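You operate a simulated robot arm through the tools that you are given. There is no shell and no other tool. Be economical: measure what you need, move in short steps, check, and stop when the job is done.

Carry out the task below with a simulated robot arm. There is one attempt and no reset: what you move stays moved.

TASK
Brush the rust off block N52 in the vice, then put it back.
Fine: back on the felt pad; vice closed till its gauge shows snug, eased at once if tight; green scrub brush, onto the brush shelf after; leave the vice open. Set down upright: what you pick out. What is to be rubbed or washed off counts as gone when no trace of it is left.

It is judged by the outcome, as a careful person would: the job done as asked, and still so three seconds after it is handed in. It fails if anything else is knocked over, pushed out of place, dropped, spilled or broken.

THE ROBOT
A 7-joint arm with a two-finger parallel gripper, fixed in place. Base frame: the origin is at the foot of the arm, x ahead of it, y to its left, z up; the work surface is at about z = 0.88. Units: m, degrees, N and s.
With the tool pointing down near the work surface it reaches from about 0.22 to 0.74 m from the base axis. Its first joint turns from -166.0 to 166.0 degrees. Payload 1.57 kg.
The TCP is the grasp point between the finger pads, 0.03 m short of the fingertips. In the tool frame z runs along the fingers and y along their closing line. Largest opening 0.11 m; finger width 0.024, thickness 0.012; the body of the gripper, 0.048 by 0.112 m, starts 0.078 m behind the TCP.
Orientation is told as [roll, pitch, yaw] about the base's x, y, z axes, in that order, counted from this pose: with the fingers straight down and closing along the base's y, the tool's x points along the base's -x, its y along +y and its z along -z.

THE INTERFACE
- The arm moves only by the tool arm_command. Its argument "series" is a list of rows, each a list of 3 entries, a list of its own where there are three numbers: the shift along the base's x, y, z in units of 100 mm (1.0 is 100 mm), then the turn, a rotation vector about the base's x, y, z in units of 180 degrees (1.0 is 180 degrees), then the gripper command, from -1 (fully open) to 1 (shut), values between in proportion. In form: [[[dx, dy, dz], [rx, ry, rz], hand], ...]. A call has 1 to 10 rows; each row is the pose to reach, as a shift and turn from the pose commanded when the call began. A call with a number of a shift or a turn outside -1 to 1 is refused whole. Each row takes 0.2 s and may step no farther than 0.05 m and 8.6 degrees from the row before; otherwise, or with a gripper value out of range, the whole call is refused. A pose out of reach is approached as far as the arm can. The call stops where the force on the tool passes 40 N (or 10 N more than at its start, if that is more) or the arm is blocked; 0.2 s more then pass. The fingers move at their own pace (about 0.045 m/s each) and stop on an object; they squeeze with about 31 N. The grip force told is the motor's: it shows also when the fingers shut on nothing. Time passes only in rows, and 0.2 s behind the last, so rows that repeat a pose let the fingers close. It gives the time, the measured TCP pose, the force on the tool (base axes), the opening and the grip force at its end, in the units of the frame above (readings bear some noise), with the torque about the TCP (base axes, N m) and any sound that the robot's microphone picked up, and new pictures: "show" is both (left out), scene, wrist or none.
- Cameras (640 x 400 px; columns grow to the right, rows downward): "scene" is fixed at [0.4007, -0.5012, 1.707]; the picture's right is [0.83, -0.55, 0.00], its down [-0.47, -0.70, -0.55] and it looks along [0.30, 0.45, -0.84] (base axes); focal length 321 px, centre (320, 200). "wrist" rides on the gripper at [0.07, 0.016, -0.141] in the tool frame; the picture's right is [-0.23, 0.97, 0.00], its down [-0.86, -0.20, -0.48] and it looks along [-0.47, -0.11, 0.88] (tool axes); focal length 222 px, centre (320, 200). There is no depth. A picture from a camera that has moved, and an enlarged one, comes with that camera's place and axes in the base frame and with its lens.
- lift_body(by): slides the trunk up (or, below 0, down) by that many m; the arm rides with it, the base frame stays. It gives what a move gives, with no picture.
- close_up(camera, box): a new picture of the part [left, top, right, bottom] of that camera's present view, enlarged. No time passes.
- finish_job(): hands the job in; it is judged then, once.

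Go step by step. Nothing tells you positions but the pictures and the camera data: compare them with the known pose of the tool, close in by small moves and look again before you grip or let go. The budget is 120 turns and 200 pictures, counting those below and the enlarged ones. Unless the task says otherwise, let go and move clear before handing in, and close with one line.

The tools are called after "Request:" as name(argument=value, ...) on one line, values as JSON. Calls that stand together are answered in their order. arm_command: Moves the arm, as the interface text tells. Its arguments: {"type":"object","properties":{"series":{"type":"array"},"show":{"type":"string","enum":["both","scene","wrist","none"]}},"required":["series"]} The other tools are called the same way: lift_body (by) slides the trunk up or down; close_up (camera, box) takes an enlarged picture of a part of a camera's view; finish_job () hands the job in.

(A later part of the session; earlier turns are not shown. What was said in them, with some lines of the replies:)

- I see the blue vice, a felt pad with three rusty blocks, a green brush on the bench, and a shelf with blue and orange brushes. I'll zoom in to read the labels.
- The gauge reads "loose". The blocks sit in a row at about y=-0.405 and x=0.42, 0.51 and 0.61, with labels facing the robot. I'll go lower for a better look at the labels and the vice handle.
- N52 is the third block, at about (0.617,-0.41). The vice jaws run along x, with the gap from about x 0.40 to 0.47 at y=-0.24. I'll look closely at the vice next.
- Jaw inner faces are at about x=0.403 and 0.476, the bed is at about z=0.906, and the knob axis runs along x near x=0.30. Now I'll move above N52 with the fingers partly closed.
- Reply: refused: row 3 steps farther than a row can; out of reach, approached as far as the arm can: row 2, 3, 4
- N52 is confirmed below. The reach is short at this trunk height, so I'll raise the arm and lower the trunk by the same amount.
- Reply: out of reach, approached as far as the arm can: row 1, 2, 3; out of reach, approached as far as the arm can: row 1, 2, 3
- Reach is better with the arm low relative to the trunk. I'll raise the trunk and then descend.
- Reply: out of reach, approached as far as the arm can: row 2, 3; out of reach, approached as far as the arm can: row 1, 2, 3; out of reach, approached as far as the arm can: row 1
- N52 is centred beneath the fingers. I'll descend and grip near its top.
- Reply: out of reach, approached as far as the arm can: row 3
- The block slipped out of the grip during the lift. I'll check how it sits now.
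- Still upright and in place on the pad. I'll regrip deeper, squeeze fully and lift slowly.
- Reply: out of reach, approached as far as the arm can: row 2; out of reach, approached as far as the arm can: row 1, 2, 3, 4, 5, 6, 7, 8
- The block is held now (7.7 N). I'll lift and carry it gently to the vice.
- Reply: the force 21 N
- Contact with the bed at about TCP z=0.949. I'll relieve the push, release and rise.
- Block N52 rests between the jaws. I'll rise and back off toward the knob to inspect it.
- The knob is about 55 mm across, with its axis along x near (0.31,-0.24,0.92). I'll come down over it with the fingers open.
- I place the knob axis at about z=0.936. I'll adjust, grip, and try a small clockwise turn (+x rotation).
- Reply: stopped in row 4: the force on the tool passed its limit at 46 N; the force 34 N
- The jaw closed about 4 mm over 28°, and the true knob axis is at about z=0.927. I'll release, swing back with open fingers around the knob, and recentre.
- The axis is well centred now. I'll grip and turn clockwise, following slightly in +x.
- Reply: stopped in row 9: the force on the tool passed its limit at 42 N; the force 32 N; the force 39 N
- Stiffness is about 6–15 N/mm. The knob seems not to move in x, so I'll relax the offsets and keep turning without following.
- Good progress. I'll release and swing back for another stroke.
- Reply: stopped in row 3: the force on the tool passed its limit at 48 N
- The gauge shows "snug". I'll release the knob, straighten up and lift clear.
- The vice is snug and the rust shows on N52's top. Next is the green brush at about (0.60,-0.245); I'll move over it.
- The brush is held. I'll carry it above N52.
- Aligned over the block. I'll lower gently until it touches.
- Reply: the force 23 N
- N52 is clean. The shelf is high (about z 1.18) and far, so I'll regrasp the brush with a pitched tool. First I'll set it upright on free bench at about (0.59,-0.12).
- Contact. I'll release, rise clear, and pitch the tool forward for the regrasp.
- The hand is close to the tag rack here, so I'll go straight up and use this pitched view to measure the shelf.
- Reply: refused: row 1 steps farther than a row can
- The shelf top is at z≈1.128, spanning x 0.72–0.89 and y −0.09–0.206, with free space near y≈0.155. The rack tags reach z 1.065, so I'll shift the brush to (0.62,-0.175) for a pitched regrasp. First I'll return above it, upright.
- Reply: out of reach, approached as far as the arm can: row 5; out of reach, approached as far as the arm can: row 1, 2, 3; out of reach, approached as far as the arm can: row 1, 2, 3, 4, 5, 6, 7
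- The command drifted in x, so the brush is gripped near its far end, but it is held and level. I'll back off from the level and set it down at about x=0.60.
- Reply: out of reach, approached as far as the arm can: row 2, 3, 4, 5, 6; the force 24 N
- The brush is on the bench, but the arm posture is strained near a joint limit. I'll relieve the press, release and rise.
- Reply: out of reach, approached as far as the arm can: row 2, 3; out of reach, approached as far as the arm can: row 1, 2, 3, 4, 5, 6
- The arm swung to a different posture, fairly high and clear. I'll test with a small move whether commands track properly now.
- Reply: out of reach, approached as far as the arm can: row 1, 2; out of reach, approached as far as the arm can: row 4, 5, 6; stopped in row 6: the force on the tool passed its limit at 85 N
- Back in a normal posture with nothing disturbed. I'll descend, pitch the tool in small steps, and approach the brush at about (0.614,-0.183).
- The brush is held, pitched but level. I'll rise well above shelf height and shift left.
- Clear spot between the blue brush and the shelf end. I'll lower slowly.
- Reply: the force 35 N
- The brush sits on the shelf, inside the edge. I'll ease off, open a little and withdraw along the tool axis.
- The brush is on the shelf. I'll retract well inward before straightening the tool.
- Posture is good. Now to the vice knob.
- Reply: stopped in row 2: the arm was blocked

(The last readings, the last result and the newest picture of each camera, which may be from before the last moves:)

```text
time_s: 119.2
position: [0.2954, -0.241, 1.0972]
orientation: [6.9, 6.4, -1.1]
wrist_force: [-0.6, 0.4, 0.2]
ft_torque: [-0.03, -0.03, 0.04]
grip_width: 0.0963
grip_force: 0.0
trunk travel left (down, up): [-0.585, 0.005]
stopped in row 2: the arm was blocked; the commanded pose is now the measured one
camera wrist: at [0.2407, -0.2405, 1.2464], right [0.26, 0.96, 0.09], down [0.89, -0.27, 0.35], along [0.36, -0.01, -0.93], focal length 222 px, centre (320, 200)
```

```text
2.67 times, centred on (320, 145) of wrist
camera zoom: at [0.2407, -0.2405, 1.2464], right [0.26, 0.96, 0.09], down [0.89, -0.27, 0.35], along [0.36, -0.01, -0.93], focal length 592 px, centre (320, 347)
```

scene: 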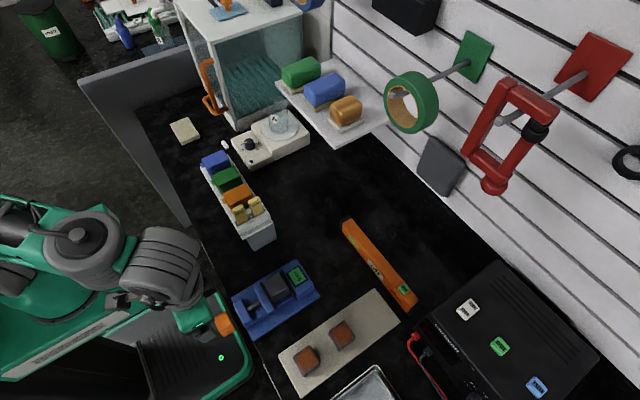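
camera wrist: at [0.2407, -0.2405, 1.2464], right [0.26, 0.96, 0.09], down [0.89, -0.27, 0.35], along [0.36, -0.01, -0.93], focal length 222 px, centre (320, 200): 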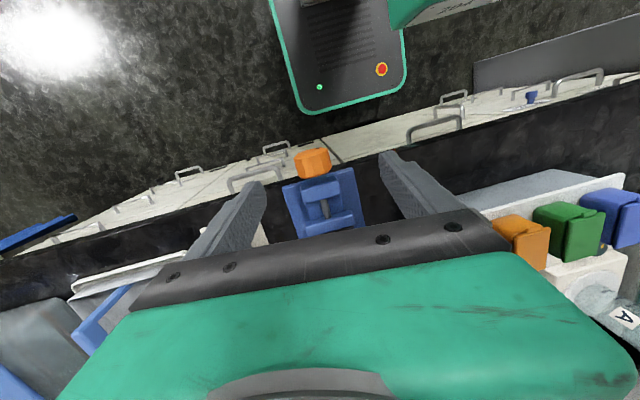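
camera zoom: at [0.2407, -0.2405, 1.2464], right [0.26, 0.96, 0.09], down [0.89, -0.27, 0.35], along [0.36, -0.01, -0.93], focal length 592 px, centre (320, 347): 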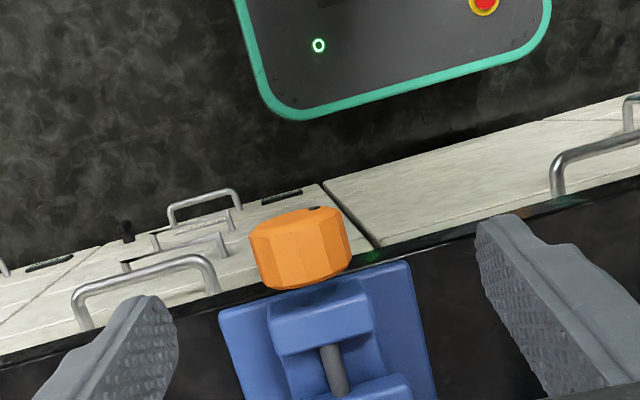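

The arm's fold was blocked. I'll back out forward and approach by the earlier route, lower and then rearward.

Request:
arm_command(series=[[[0.2, 0, 0.2], [-0.012, -0.012, 0.002], -0.75], [[0.4, 0, 0.3], [-0.025, -0.024, 0.004], -0.75], [[0.7, 0, 0.3], [-0.038, -0.0355, 0.006], -0.75], [[1, 0, 0.3], [-0.038, -0.0355, 0.006], -0.75]], show="none")

Request:
arm_command(series=[[[0.2, 0, -0.3], [0, 0, 0], -0.75], [[0.3, 0, -0.6], [0, 0, 0], -0.75], [[0.3, 0, -0.75], [0, 0, 0], -0.75], [[0.3, 0, -0.75], [0, 0, 0], -0.75]], show="scene")

```text
time_s: 120.2
position: [0.3973, -0.2391, 1.1217]
orientation: [0.4, 0.3, -0.4]
wrist_force: [0.5, 0.0, 0.1]
ft_torque: [-0.01, 0.04, -0.05]
grip_width: 0.0961
grip_force: 0.1
trunk travel left (down, up): [-0.585, 0.005]
```

```text
time_s: 121.2
position: [0.4246, -0.2384, 1.0441]
orientation: [0.4, 0.1, -0.5]
wrist_force: [0.6, 0.0, 0.2]
ft_torque: [0.03, -0.03, 0.01]
grip_width: 0.0965
grip_force: 0.1
trunk travel left (down, up): [-0.585, 0.005]
```

scene: 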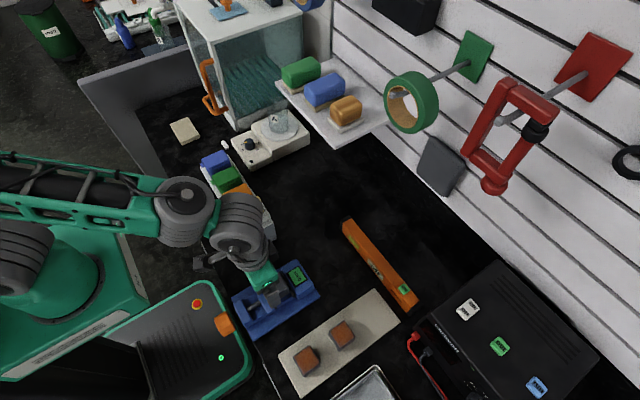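

Good. Now rearward to the knob at this height, then down around it.

Request:
arm_command(series=[[[-0.3, 0, 0], [0, 0, 0], -0.75], [[-0.6, 0, 0], [0, 0, 0], -0.75], [[-0.9, 0, 0], [0, 0, 0], -0.75], [[-1, 0, 0], [0, 0, 0], -0.75]], show="none")

Request:
arm_command(series=[[[-0.22, -0.01, 0], [0, 0, 0], -0.75], [[-0.22, -0.01, -0.3], [0, 0, 0], -0.75], [[-0.22, -0.01, -0.6], [0, 0, 0], -0.75], [[-0.22, -0.01, -0.6], [0, 0, 0], -0.75]], show="both")

Request:
close_up(camera="wrist", box=[220, 70, 420, 220])

```text
time_s: 122.2
position: [0.3244, -0.2408, 1.047]
orientation: [0.3, 0.2, -0.4]
wrist_force: [0.0, 0.0, 0.4]
ft_torque: [0.03, -0.03, 0.0]
grip_width: 0.0966
grip_force: 0.1
trunk travel left (down, up): [-0.585, 0.005]
```

```text
time_s: 123.2
position: [0.3026, -0.2404, 0.9872]
orientation: [0.4, 0.1, -0.4]
wrist_force: [0.1, -0.3, 0.2]
ft_torque: [0.05, -0.04, 0.01]
grip_width: 0.0967
grip_force: 0.0
trunk travel left (down, up): [-0.585, 0.005]
camera wrist: at [0.2308, -0.2244, 1.1309], right [0.23, 0.97, 0.01], down [0.86, -0.21, 0.47], along [0.46, -0.11, -0.88], focal length 222 px, centre (320, 200)
```

scene: 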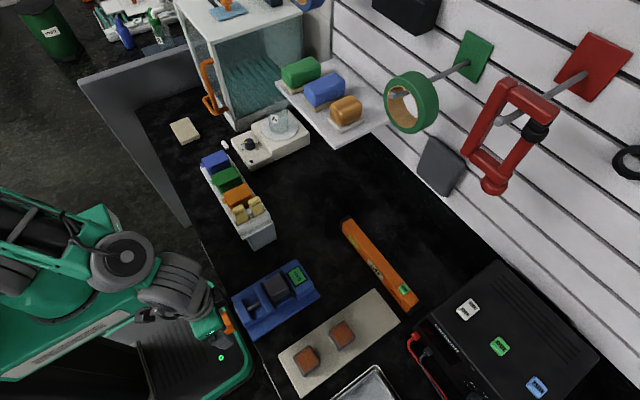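
wrist: 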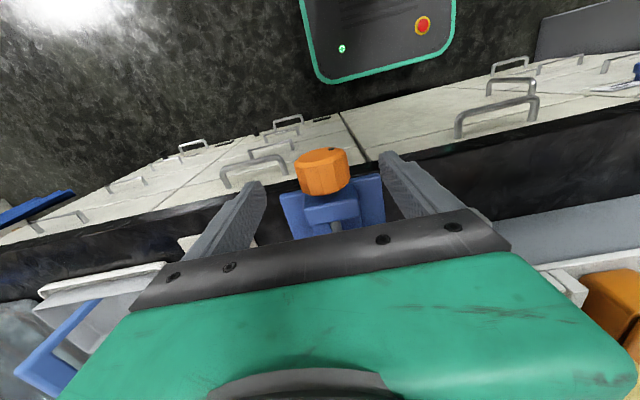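

```text
2.67 times, centred on (320, 145) of wrist
camera zoom: at [0.2308, -0.2244, 1.1309], right [0.23, 0.97, 0.01], down [0.86, -0.21, 0.47], along [0.46, -0.11, -0.88], focal length 592 px, centre (320, 347)
```

zoom: 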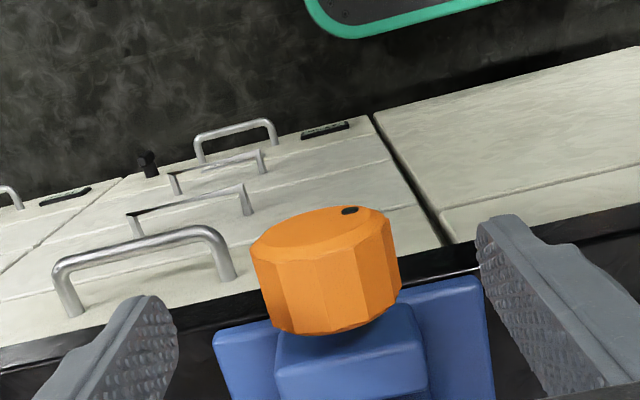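

Request:
arm_command(series=[[[0, 0.01, -0.3], [0, 0, 0], -0.7], [[0, 0.01, -0.6], [0, 0, 0], -0.65], [[0, 0.01, -0.6], [0.045, 0, 0], -0.6], [[0, 0.01, -0.6], [0.09, 0, 0], -0.6], [[0, 0.01, -0.6], [0.135, 0, 0], -0.6], [[0, 0.01, -0.6], [0.18, 0, 0], -0.6], [[0, 0.01, -0.6], [0.215, 0, 0], -0.6], [[0, 0.01, -0.6], [0.215, 0, 0], -0.6]], show="none")

Request:
close_up(camera="wrist", box=[220, 80, 420, 230])

```text
time_s: 125.0
position: [0.3033, -0.2399, 0.9258]
orientation: [39.1, 0.4, -0.2]
wrist_force: [-0.5, -0.7, 0.6]
ft_torque: [0.02, 0.01, -0.01]
grip_width: 0.0885
grip_force: 0.1
trunk travel left (down, up): [-0.585, 0.005]
```

```text
2.67 times, centred on (320, 155) of wrist
camera zoom: at [0.2319, -0.3161, 1.0476], right [0.23, 0.75, 0.61], down [0.86, -0.46, 0.24], along [0.46, 0.47, -0.75], focal length 592 px, centre (320, 320)
```

zoom: 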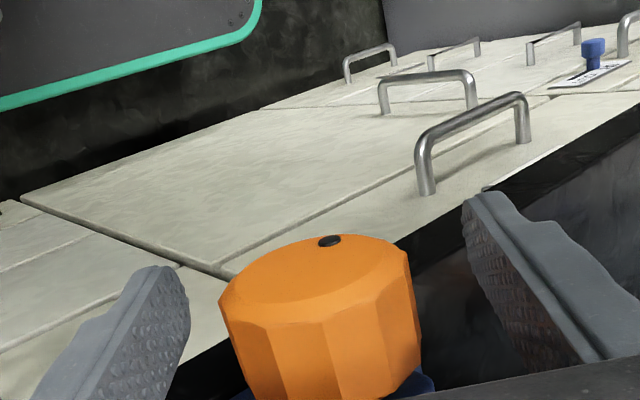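

Request:
arm_command(series=[[[0, 0, 0], [0, 0, 0], 0.2], [[0, 0, 0], [0, 0, 0], 1], [[0, 0, 0], [0, 0, 0], 1], [[0, 0, 0], [0, 0, 0], 1], [[0, 0, 0], [-0.04, 0, 0], 1], [[0, 0, 0], [-0.08, 0, 0], 1], [[0, 0, 0], [-0.12, 0, 0], 1]], show="none")

Request:
close_up(camera="scene", box=[220, 240, 320, 330])

```text
time_s: 126.6
position: [0.3022, -0.2414, 0.9265]
orientation: [17.3, 0.2, -0.3]
wrist_force: [-2.4, -5.6, -3.0]
ft_torque: [-0.03, -0.22, -0.37]
grip_width: 0.0491
grip_force: 45.0
trunk travel left (down, up): [-0.585, 0.005]
```

```text
4.44 times, centred on (270, 285) of scene
camera zoom: at [0.4007, -0.5012, 1.707], right [0.83, -0.55, 0.0], down [-0.47, -0.7, -0.55], along [0.3, 0.45, -0.84], focal length 1426 px, centre (542, -178)
```

zoom: 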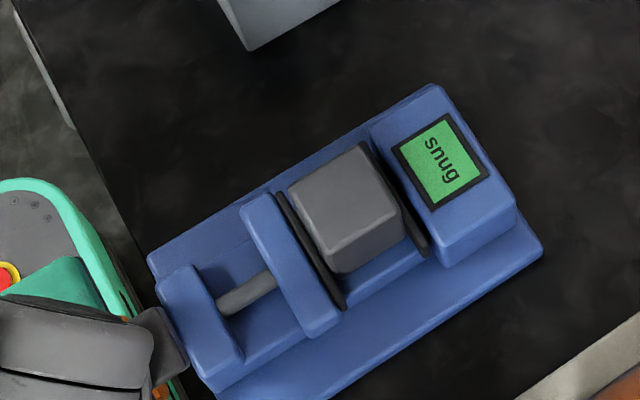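

Request:
arm_command(series=[[[0, 0, 0], [-0.045, 0, 0], 1], [[0, 0, 0], [-0.09, 0, 0], 1], [[0, 0.005, 0], [-0.135, 0, 0], 1], [[0, 0.01, 0], [-0.18, 0, 0], 1], [[0, 0.01, 0], [-0.225, 0, 0], 1], [[0, 0.015, 0], [-0.27, 0, 0], 1], [[0, 0.015, 0], [-0.3, 0, 0], 1]], show="none")

Request:
close_up(camera="scene", box=[220, 240, 320, 330])

```text
time_s: 128.2
position: [0.3025, -0.2396, 0.9268]
orientation: [-36.7, 0.1, -0.6]
wrist_force: [3.0, -7.7, 1.7]
ft_torque: [0.04, 0.84, 0.94]
grip_width: 0.0493
grip_force: 45.0
trunk travel left (down, up): [-0.585, 0.005]
```

```text
4.44 times, centred on (270, 285) of scene
camera zoom: at [0.4007, -0.5012, 1.707], right [0.83, -0.55, 0.0], down [-0.47, -0.7, -0.55], along [0.3, 0.45, -0.84], focal length 1426 px, centre (542, -178)
```

zoom: 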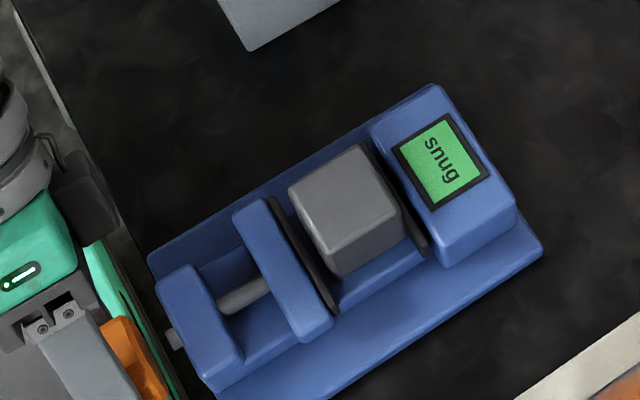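

The jaw has backed off a few mm. Another opening stroke.

Request:
arm_command(series=[[[0, 0, 0], [0, 0, 0], -0.6], [[0, 0, 0], [0, 0, 0], -0.6], [[0, 0, 0], [0.045, 0, 0], -0.6], [[0, 0, 0], [0.09, 0, 0], -0.6], [[0, 0, 0], [0.135, 0, 0], -0.6], [[0, 0, 0], [0.18, 0, 0], -0.6], [[0, 0, 0], [0.225, 0, 0], -0.6], [[0, 0, 0], [0.27, 0, 0], -0.6], [[0, 0, 0], [0.315, 0, 0], -0.6], [[0, 0, 0], [0.36, 0, 0], -0.6]], show="none")

Request:
arm_command(series=[[[0, 0, 0], [0.045, 0, 0], -0.6], [[0, 0, 0], [0.07, 0, 0], -0.6], [[0, 0, 0], [0.07, 0, 0], 0.2], [[0, 0, 0], [0.07, 0, 0], 1], [[0, 0, 0], [0.07, 0, 0], 1], [[0, 0, 0], [0.07, 0, 0], 1], [[0, 0, 0], [0.03, 0, 0], 1], [[0, 0, 0], [-0.01, 0, 0], 1], [[0, 0, 0], [-0.05, 0, 0], 1]], show="none")

Request:
arm_command(series=[[[0, 0, 0], [-0.045, 0, 0], 1], [[0, 0, 0], [-0.09, 0, 0], 1], [[0, 0.005, 0], [-0.135, 0, 0], 1], [[0, 0.01, 0], [-0.18, 0, 0], 1], [[0, 0.01, 0], [-0.225, 0, 0], 1], [[0, 0.015, 0], [-0.27, 0, 0], 1], [[0, 0.015, 0], [-0.3, 0, 0], 1]], show="none")

Request:
close_up(camera="scene", box=[220, 240, 320, 330])

```text
time_s: 130.4
position: [0.3023, -0.2384, 0.9264]
orientation: [28.4, 0.4, -0.2]
wrist_force: [-0.7, -0.1, 0.7]
ft_torque: [0.01, -0.03, -0.01]
grip_width: 0.0879
grip_force: 0.0
trunk travel left (down, up): [-0.585, 0.005]
```

```text
time_s: 132.0
position: [0.3025, -0.241, 0.9249]
orientation: [36.2, 0.5, -0.6]
wrist_force: [-8.7, -12.2, -12.3]
ft_torque: [0.0, -0.54, -0.49]
grip_width: 0.0494
grip_force: 36.9
trunk travel left (down, up): [-0.585, 0.005]
stopped in row 7: the force on the tool passed its limit at 43 N (the readings are from after the stop); the commanded pose is now the measured one
```

```text
time_s: 132.4
position: [0.3016, -0.2386, 0.9263]
orientation: [32.5, 0.5, -0.5]
wrist_force: [-11.6, -15.3, -10.6]
ft_torque: [0.07, -0.94, -0.18]
grip_width: 0.0497
grip_force: 45.2
trunk travel left (down, up): [-0.585, 0.005]
stopped in row 1: the force on the tool passed its limit at 42 N (the readings are from after the stop); the commanded pose is now the measured one
```

```text
4.44 times, centred on (270, 285) of scene
camera zoom: at [0.4007, -0.5012, 1.707], right [0.83, -0.55, 0.0], down [-0.47, -0.7, -0.55], along [0.3, 0.45, -0.84], focal length 1426 px, centre (542, -178)
```

zoom: 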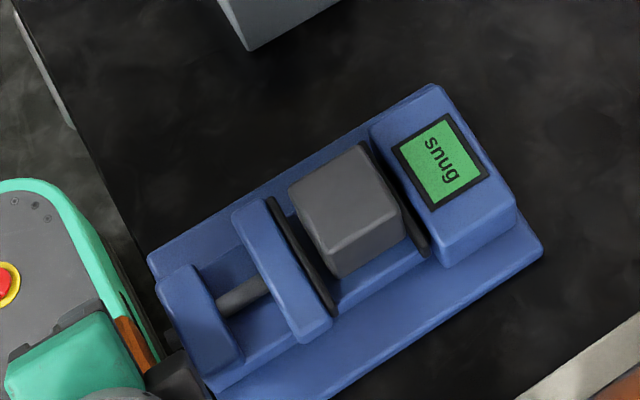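

Request:
arm_command(series=[[[-0.02, -0.015, -0.01], [0, 0, 0], 1], [[-0.02, -0.015, -0.01], [-0.03, 0, 0], 1], [[-0.02, -0.012, -0.01], [-0.065, 0, 0], 1], [[-0.02, -0.01, -0.01], [-0.1, 0, 0], 1]], show="none")

```text
time_s: 133.4
position: [0.3013, -0.2404, 0.9249]
orientation: [14.3, 0.2, -0.4]
wrist_force: [-0.5, -11.6, 9.3]
ft_torque: [0.02, -0.42, 1.06]
grip_width: 0.0495
grip_force: 45.0
trunk travel left (down, up): [-0.585, 0.005]
```

Request:
arm_command(series=[[[0, -0.005, 0.008], [-0.04, 0, 0], 1], [[0, -0.005, 0.01], [-0.08, 0, 0], 1], [[0, -0.005, 0.01], [-0.12, 0, 0], 1], [[0, 0, 0.01], [-0.16, 0, 0], 1], [[0, 0.005, 0.01], [-0.2, 0, 0], 1], [[0, 0.005, 0.01], [-0.24, 0, 0], 1], [[0, 0.005, 0.01], [-0.28, 0, 0], 1]], show="none")

Request:
close_up(camera="scene", box=[220, 240, 320, 330])

```text
time_s: 135.0
position: [0.3018, -0.2403, 0.9269]
orientation: [-36.1, -0.1, -0.6]
wrist_force: [12.5, -15.5, 7.6]
ft_torque: [0.04, 1.1, 0.66]
grip_width: 0.0495
grip_force: 45.1
trunk travel left (down, up): [-0.585, 0.005]
```

```text
4.44 times, centred on (270, 285) of scene
camera zoom: at [0.4007, -0.5012, 1.707], right [0.83, -0.55, 0.0], down [-0.47, -0.7, -0.55], along [0.3, 0.45, -0.84], focal length 1426 px, centre (542, -178)
```

zoom: 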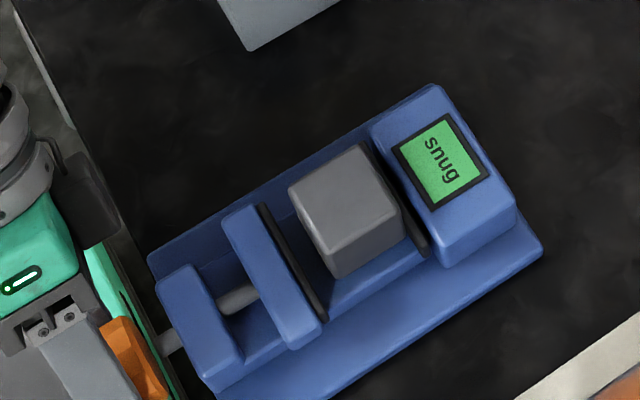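

The jaw is clearly open, but the gauge still reads "snug". I'll open further toward its original position.

Request:
arm_command(series=[[[0, 0, 0], [0, 0, 0], -0.6], [[0, 0, 0], [0, 0, 0], -0.6], [[0, 0.005, 0], [0.045, 0, 0], -0.6], [[0, 0.005, 0], [0.09, 0, 0], -0.6], [[0, 0.005, 0], [0.135, 0, 0], -0.6], [[0, 0.005, 0], [0.18, 0, 0], -0.6], [[0, 0.005, 0], [0.225, 0, 0], -0.6], [[0, 0.005, 0], [0.27, 0, 0], -0.6], [[0, 0.005, 0], [0.315, 0, 0], -0.6], [[0, 0.005, 0], [0.36, 0, 0], -0.6]], show="none")

Request:
arm_command(series=[[[0, 0, 0], [0.045, 0, 0], -0.6], [[0, 0, 0], [0.06, 0, 0], -0.6], [[0, 0, 0], [0.06, 0, 0], 0.2], [[0, 0, 0], [0.06, 0, 0], 1], [[0, 0, 0], [0.06, 0, 0], 1], [[0, 0, 0], [0.06, 0, 0], 1]], show="none")

```text
time_s: 137.2
position: [0.3015, -0.237, 0.9253]
orientation: [29.0, 0.6, -0.4]
wrist_force: [0.0, 0.8, -0.7]
ft_torque: [0.02, -0.02, 0.02]
grip_width: 0.0882
grip_force: 0.0
trunk travel left (down, up): [-0.585, 0.005]
```

```text
time_s: 138.6
position: [0.3007, -0.2394, 0.9249]
orientation: [39.6, 0.6, -0.5]
wrist_force: [-5.8, -15.5, -12.9]
ft_torque: [-0.03, -0.34, -0.13]
grip_width: 0.0488
grip_force: 27.7
trunk travel left (down, up): [-0.585, 0.005]
```

Request:
arm_command(series=[[[-0.008, -0.02, -0.015], [0, 0, 0], 1], [[-0.01, -0.02, -0.013], [-0.035, 0, 0], 1], [[-0.01, -0.018, -0.01], [-0.07, 0, 0], 1], [[-0.01, -0.016, -0.005], [-0.11, 0, 0], 1], [[-0.01, -0.014, 0], [-0.15, 0, 0], 1]], show="none")

Request:
arm_command(series=[[[0, -0.002, 0.003], [-0.045, 0, 0], 1], [[0, -0.003, 0.003], [-0.09, 0, 0], 1], [[0, -0.003, 0.003], [-0.135, 0, 0], 1], [[0, 0, 0.003], [-0.18, 0, 0], 1], [[0, 0, 0.003], [-0.225, 0, 0], 1], [[0, 0, 0.003], [-0.27, 0, 0], 1]], show="none")

Request:
close_up(camera="scene", box=[220, 240, 320, 330])

```text
time_s: 139.8
position: [0.3017, -0.2404, 0.9245]
orientation: [12.6, 0.4, -0.5]
wrist_force: [5.9, -11.2, -12.1]
ft_torque: [-0.05, -0.82, 0.91]
grip_width: 0.0488
grip_force: 44.9
trunk travel left (down, up): [-0.585, 0.005]
```

```text
time_s: 141.2
position: [0.2999, -0.2412, 0.9257]
orientation: [-35.9, 0.1, -0.7]
wrist_force: [5.1, -13.7, -18.4]
ft_torque: [0.06, 1.35, 0.07]
grip_width: 0.0488
grip_force: 45.2
trunk travel left (down, up): [-0.585, 0.005]
```

```text
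4.44 times, centred on (270, 285) of scene
camera zoom: at [0.4007, -0.5012, 1.707], right [0.83, -0.55, 0.0], down [-0.47, -0.7, -0.55], along [0.3, 0.45, -0.84], focal length 1426 px, centre (542, -178)
```

zoom: 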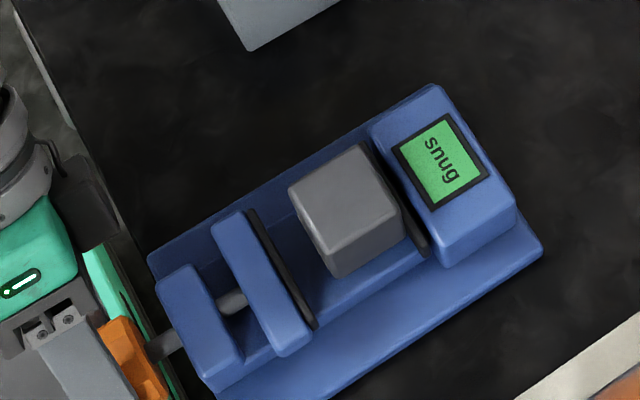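

The jaw is back at its original opening with a clear gap around the block. I'll release, lift away and retrieve N52.

Request:
arm_command(series=[[[0, 0, 0], [0, 0, 0], -0.6], [[0, 0, 0], [0, 0, 0], -0.7], [[0, 0.005, 0], [0.045, 0, 0], -0.7], [[0, 0.005, 0], [0.09, 0, 0], -0.7], [[0, 0.005, 0], [0.135, 0, 0], -0.7], [[0, 0.005, 0], [0.18, 0, 0], -0.7], [[0, 0.005, 0], [0.2, 0, 0.002], -0.7], [[0, 0.005, 0.3], [0.2, 0, 0.002], -0.7], [[0, 0.005, 0.7], [0.2, 0, 0.002], -0.7], [[0, 0.005, 1], [0.2, 0, 0.002], -0.7]], show="none")

Request:
arm_command(series=[[[0.2, 0, 0.3], [0, 0, 0], -0.5], [[0.5, 0, 0.3], [0, 0, 0], -0.35], [[0.8, 0, 0.3], [0, 0, 0], -0.35], [[1, 0, 0.3], [0, 0, 0], -0.35]], show="none")

Request:
arm_command(series=[[[0.3, 0, 0], [0, 0, 0], -0.35], [[0.45, 0, 0], [0, 0, 0], -0.35], [[0.45, 0, 0], [0, 0, 0], -0.35]], show="both")

Request:
close_up(camera="wrist", box=[220, 70, 420, 220])

```text
time_s: 143.4
position: [0.3004, -0.2384, 1.0258]
orientation: [0.1, 0.2, -0.2]
wrist_force: [0.6, -0.4, -0.9]
ft_torque: [0.0, -0.01, 0.0]
grip_width: 0.0935
grip_force: 0.0
trunk travel left (down, up): [-0.585, 0.005]
```

```text
time_s: 144.4
position: [0.3987, -0.2371, 1.0555]
orientation: [0.0, 0.2, -0.2]
wrist_force: [0.7, 0.3, 0.1]
ft_torque: [-0.03, 0.0, -0.01]
grip_width: 0.0742
grip_force: 0.1
trunk travel left (down, up): [-0.585, 0.005]
```

```text
time_s: 145.2
position: [0.4447, -0.2372, 1.0569]
orientation: [0.0, 0.1, -0.2]
wrist_force: [-0.2, 1.0, 0.5]
ft_torque: [-0.01, 0.01, -0.02]
grip_width: 0.0746
grip_force: 0.1
trunk travel left (down, up): [-0.585, 0.005]
camera wrist: at [0.3743, -0.2209, 1.198], right [0.23, 0.97, 0.0], down [0.86, -0.2, 0.48], along [0.46, -0.11, -0.88], focal length 222 px, centre (320, 200)
```

scene: 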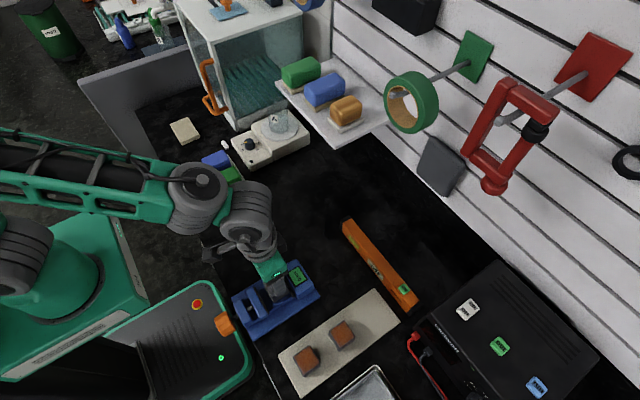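
wrist: 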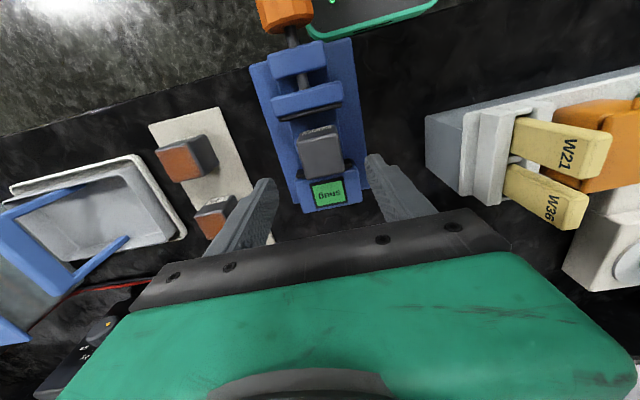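

```text
2.67 times, centred on (320, 145) of wrist
camera zoom: at [0.3743, -0.2209, 1.198], right [0.23, 0.97, 0.0], down [0.86, -0.2, 0.48], along [0.46, -0.11, -0.88], focal length 592 px, centre (320, 347)
```

zoom: 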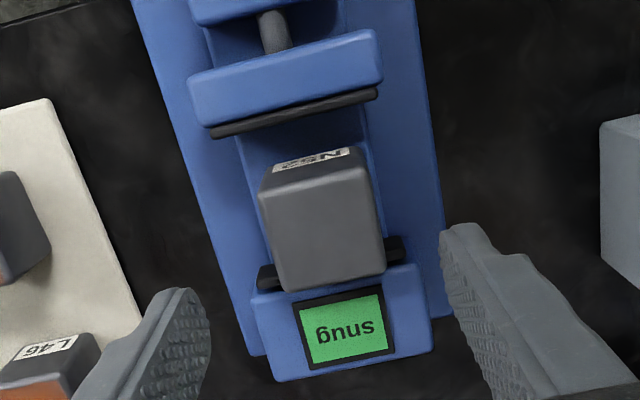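

Request:
arm_command(series=[[[0.01, 0, -0.3], [0, 0, 0], -0.35], [[0.01, 0, -0.6], [0, 0, 0], -0.35], [[0.01, 0, -0.85], [0, 0, 0], -0.35], [[0.01, 0, -1], [0, 0, 0], -0.35]], show="none")

Request:
arm_command(series=[[[0, 0, -0.08], [0, 0, 0], -0.35], [[0, 0, -0.08], [0, 0, 0], 0.2], [[0, 0, -0.08], [0, 0, 0], 1], [[0, 0, -0.08], [0, 0, 0], 1], [[0, 0, -0.08], [0, 0, 0], 1], [[0, 0, -0.08], [0, 0, 0], 1]], show="wrist")

```text
time_s: 146.2
position: [0.4466, -0.2387, 0.9563]
orientation: [-0.1, 0.1, -0.2]
wrist_force: [-0.1, -0.8, 0.0]
ft_torque: [-0.04, -0.03, -0.01]
grip_width: 0.0741
grip_force: 0.0
trunk travel left (down, up): [-0.585, 0.005]
```

```text
time_s: 147.6
position: [0.4469, -0.238, 0.9478]
orientation: [-0.1, 0.1, -0.1]
wrist_force: [-1.1, 4.8, -0.1]
ft_torque: [0.07, -0.01, 0.16]
grip_width: 0.046
grip_force: 30.7
trunk travel left (down, up): [-0.585, 0.005]
camera wrist: at [0.3758, -0.2204, 1.0906], right [0.23, 0.97, 0.0], down [0.86, -0.2, 0.48], along [0.46, -0.11, -0.88], focal length 222 px, centre (320, 200)
```

wrist: 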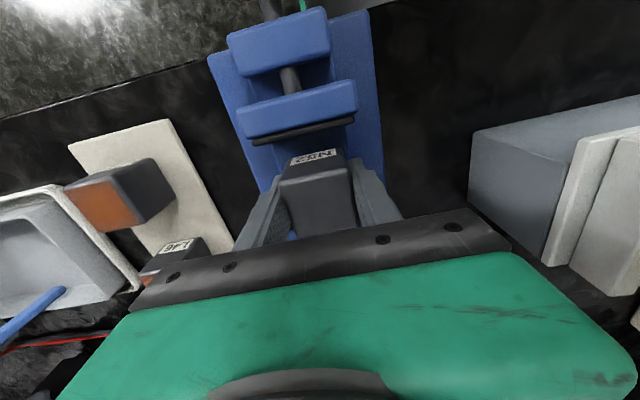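

Gripped. I'll lift slowly.

Request:
arm_command(series=[[[-0.01, 0, 0.05], [0, 0, 0], 1], [[-0.02, 0, 0.12], [0, 0, 0], 1], [[-0.02, 0, 0.25], [0, 0, 0], 1], [[-0.02, 0, 0.4], [0, 0, 0], 1], [[-0.02, 0, 0.55], [0, 0, 0], 1], [[-0.02, 0, 0.65], [0, 0, 0], 1]], show="both")

Request:
close_up(camera="scene", box=[220, 240, 320, 330])

```text
time_s: 149.0
position: [0.4446, -0.2393, 1.0127]
orientation: [-0.1, 0.2, -0.2]
wrist_force: [-0.1, 1.0, -6.7]
ft_torque: [0.0, 0.01, -0.01]
grip_width: 0.0459
grip_force: 30.8
trunk travel left (down, up): [-0.585, 0.005]
camera wrist: at [0.3743, -0.2214, 1.1545], right [0.23, 0.97, 0.0], down [0.86, -0.2, 0.48], along [0.46, -0.11, -0.88], focal length 222 px, centre (320, 200)
```

scene: 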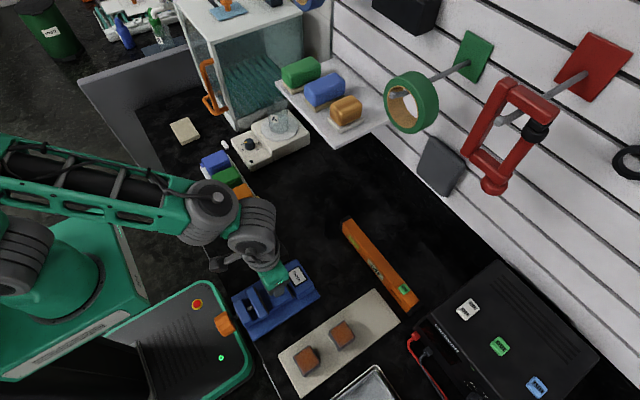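
wrist: 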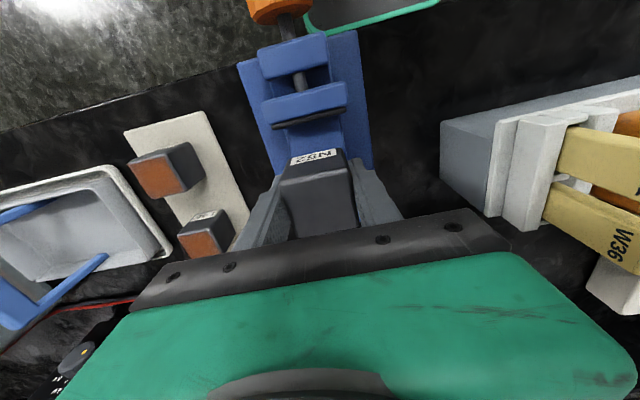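

```text
4.44 times, centred on (270, 285) of scene
camera zoom: at [0.4007, -0.5012, 1.707], right [0.83, -0.55, 0.0], down [-0.47, -0.7, -0.55], along [0.3, 0.45, -0.84], focal length 1426 px, centre (542, -178)
```

zoom: 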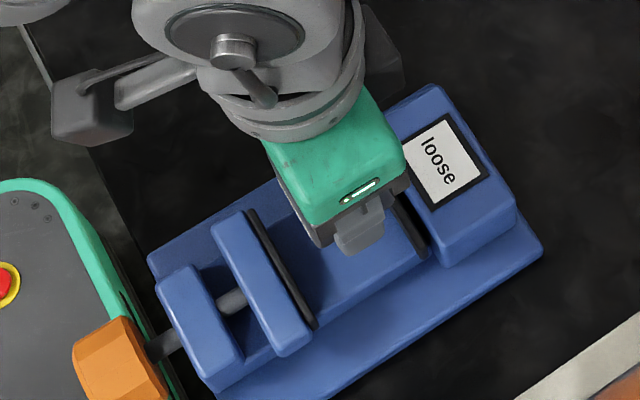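

Gauge is "loose" and the vice is open. I'll carry N52 back to its place on the felt pad.

Request:
arm_command(series=[[[0.15, -0.15, 0], [0, 0, 0], 1], [[0.3, -0.3, 0], [0, 0, 0], 1], [[0.45, -0.45, 0], [0, 0, 0], 1], [[0.6, -0.62, 0], [0, 0, 0], 1], [[0.72, -0.78, 0], [0, 0, 0], 1], [[0.82, -0.9, 0], [0, 0, 0], 1]], show="none")

Request:
arm_command(series=[[[0.15, -0.15, 0], [0, 0, 0], 1], [[0.35, -0.35, -0.1], [0, 0, 0], 1], [[0.55, -0.55, -0.2], [0, 0, 0], 1], [[0.72, -0.72, -0.35], [0, 0, 0], 1], [[0.8, -0.8, -0.5], [0, 0, 0], 1], [[0.8, -0.8, -0.5], [0, 0, 0], 1]], show="both")

Request:
close_up(camera="wrist", box=[220, 80, 420, 230])

Request:
close_up(camera="scene", box=[320, 250, 440, 340])

```text
time_s: 150.4
position: [0.5268, -0.3283, 1.0116]
orientation: [0.1, 0.2, -0.2]
wrist_force: [-0.5, -0.1, -7.8]
ft_torque: [-0.01, 0.01, 0.04]
grip_width: 0.046
grip_force: 31.4
trunk travel left (down, up): [-0.585, 0.005]
```

```text
time_s: 151.8
position: [0.6072, -0.4091, 0.9611]
orientation: [0.0, 0.2, -0.2]
wrist_force: [0.0, -0.1, -7.4]
ft_torque: [-0.02, -0.03, -0.04]
grip_width: 0.0462
grip_force: 31.0
trunk travel left (down, up): [-0.585, 0.005]
camera wrist: at [0.5361, -0.3913, 1.103], right [0.23, 0.97, 0.0], down [0.86, -0.2, 0.48], along [0.46, -0.11, -0.88], focal length 222 px, centre (320, 200)
```

scene: 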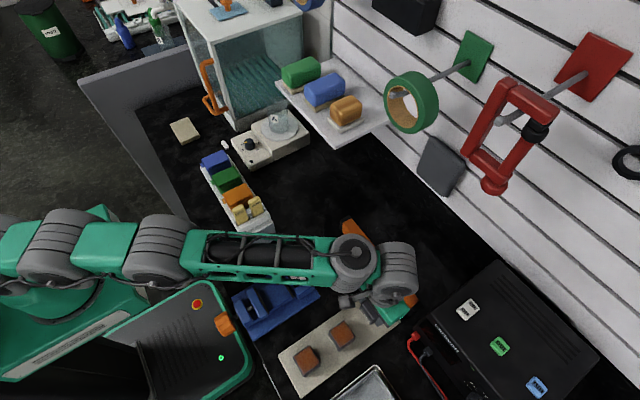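
wrist: 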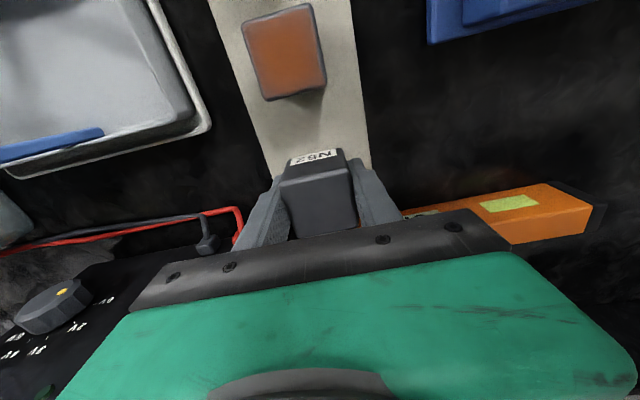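

```text
2.67 times, centred on (320, 155) of wrist
camera zoom: at [0.5361, -0.3913, 1.103], right [0.23, 0.97, 0.0], down [0.86, -0.2, 0.48], along [0.46, -0.11, -0.88], focal length 592 px, centre (320, 320)
```

zoom: 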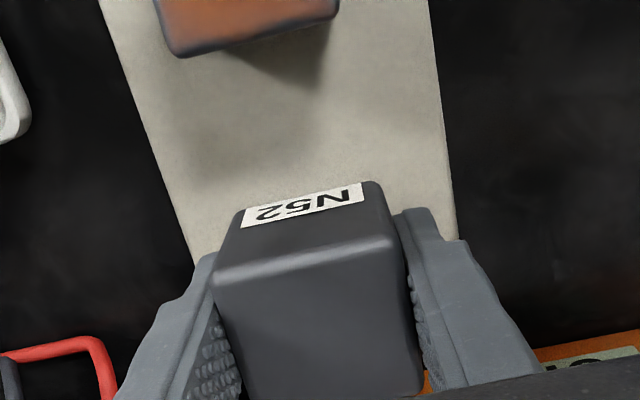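

```text
4.44 times, centred on (380, 295) of scene
camera zoom: at [0.4007, -0.5012, 1.707], right [0.83, -0.55, 0.0], down [-0.47, -0.7, -0.55], along [0.3, 0.45, -0.84], focal length 1426 px, centre (53, -222)
```

zoom: 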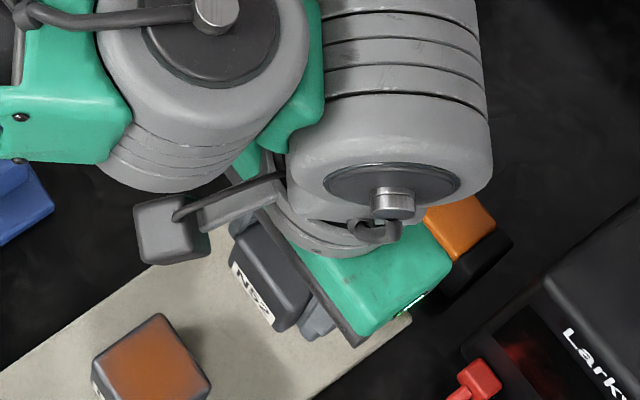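

Request:
arm_command(series=[[[0, 0, -0.12], [0, 0, 0], 1], [[0, 0, -0.24], [0, 0, 0], 1], [[0, 0, -0.34], [0, 0, 0], 1], [[0, 0, -0.38], [0, 0, 0], 1]], show="none")

Request:
arm_command(series=[[[0, 0, -0.015], [0, 0, 0], 1], [[0, 0, -0.03], [0, 0, 0], 1]], show="none")

```text
time_s: 152.8
position: [0.6076, -0.4086, 0.9241]
orientation: [0.0, 0.2, -0.2]
wrist_force: [0.7, 0.3, -6.9]
ft_torque: [0.01, 0.01, 0.0]
grip_width: 0.0459
grip_force: 30.7
trunk travel left (down, up): [-0.585, 0.005]
```

```text
time_s: 153.4
position: [0.6071, -0.4092, 0.9213]
orientation: [0.0, 0.2, -0.2]
wrist_force: [-0.5, -0.3, -6.9]
ft_torque: [-0.01, 0.0, -0.01]
grip_width: 0.0461
grip_force: 30.9
trunk travel left (down, up): [-0.585, 0.005]
```

Request:
arm_command(series=[[[0, 0, -0.01], [0, 0, 0], 1], [[0, 0, -0.02], [0, 0, 0], 1]], show="none")

```text
time_s: 154.0
position: [0.608, -0.4091, 0.9204]
orientation: [0.1, 0.1, -0.2]
wrist_force: [0.3, -0.4, -7.5]
ft_torque: [-0.05, 0.0, -0.01]
grip_width: 0.046
grip_force: 31.1
trunk travel left (down, up): [-0.585, 0.005]
```

Request:
arm_command(series=[[[0, 0, -0.01], [0, 0, 0], 1], [[0, 0, -0.02], [0, 0, 0], 1]], show="none")

```text
time_s: 154.6
position: [0.6064, -0.4083, 0.9195]
orientation: [0.0, 0.1, -0.2]
wrist_force: [0.7, -2.3, -2.0]
ft_torque: [0.05, 0.12, 0.03]
grip_width: 0.0461
grip_force: 31.2
trunk travel left (down, up): [-0.585, 0.005]
```

Weight is nearly taken by the pad. A touch more, then release and rise.

Request:
arm_command(series=[[[0, 0, -0.004], [0, 0, 0], 1], [[0, 0, -0.004], [0, 0, 0], 0.05], [[0, 0, -0.004], [0, 0, 0], -0.2], [[0, 0, -0.004], [0, 0, 0], -0.35], [[0, 0, -0.004], [0, 0, 0], -0.35], [[0, 0, 0.2], [0, 0, 0], -0.35], [[0, 0, 0.5], [0, 0, 0], -0.35], [[-0.2, 0.2, 0.8], [0, 0, 0], -0.35]], show="none")

Request:
arm_command(series=[[[-0.3, 0.2, 0.2], [0, 0, 0], -0.35], [[-0.6, 0.4, 0.4], [0, 0, 0], -0.35], [[-0.9, 0.6, 0.6], [0, 0, 0], -0.35], [[-1, 0.9, 0.8], [0, 0, 0], -0.35]], show="both")

Request:
close_up(camera="scene", box=[220, 220, 440, 380])

Request:
close_up(camera="scene", box=[345, 270, 415, 330])

```text
time_s: 156.4
position: [0.5864, -0.3875, 0.9987]
orientation: [0.0, 0.1, -0.2]
wrist_force: [-0.3, -0.6, -0.2]
ft_torque: [-0.05, -0.04, 0.01]
grip_width: 0.0745
grip_force: 0.2
trunk travel left (down, up): [-0.585, 0.005]
```

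```text
time_s: 157.4
position: [0.4872, -0.2967, 1.0805]
orientation: [0.0, 0.1, -0.3]
wrist_force: [-0.5, 0.2, 0.2]
ft_torque: [-0.04, 0.03, 0.01]
grip_width: 0.0742
grip_force: 0.0
trunk travel left (down, up): [-0.585, 0.005]
camera wrist: at [0.4163, -0.2799, 1.222], right [0.23, 0.97, 0.0], down [0.86, -0.2, 0.48], along [0.46, -0.11, -0.88], focal length 222 px, centre (320, 200)
```

scene: 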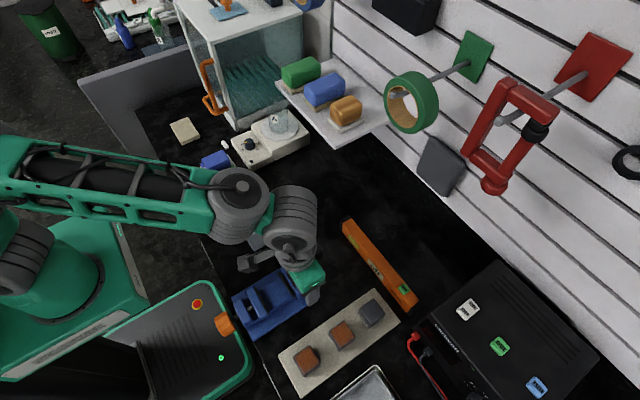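
wrist: 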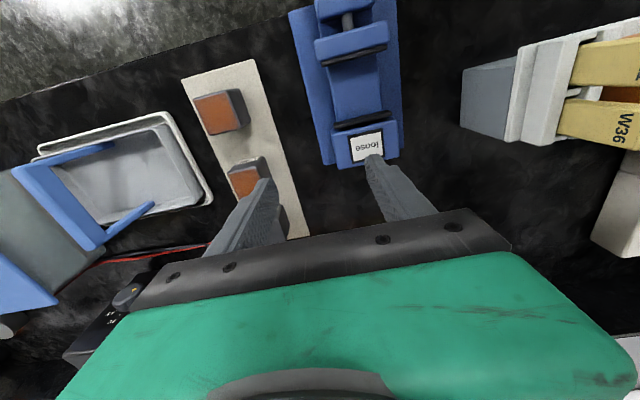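

```text
2.50 times, centred on (330, 300) of scene
camera zoom: at [0.4007, -0.5012, 1.707], right [0.83, -0.55, 0.0], down [-0.47, -0.7, -0.55], along [0.3, 0.45, -0.84], focal length 802 px, centre (295, -50)
```

zoom: 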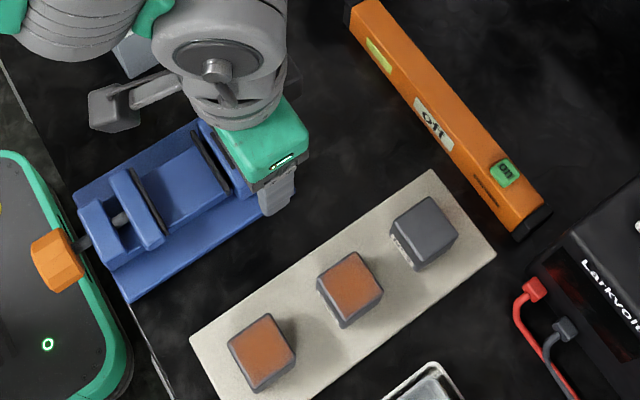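

```text
6.67 times, centred on (380, 300) of scene
camera zoom: at [0.4007, -0.5012, 1.707], right [0.83, -0.55, 0.0], down [-0.47, -0.7, -0.55], along [0.3, 0.45, -0.84], focal length 2140 px, centre (-80, -467)
```

zoom: 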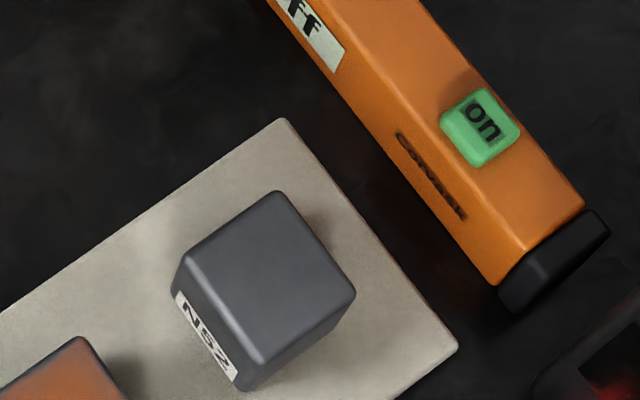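

N52 is clean and upright on the felt pad, the green brush is on its shelf, the vice is open and reads "loose", and nothing else has moved.

Request:
finish_job()

```text
The job is handed in.
```

I brushed N52 clean in the vice at "snug" and set it back upright on the felt pad. The green brush is on the brush shelf, and the vice is open.
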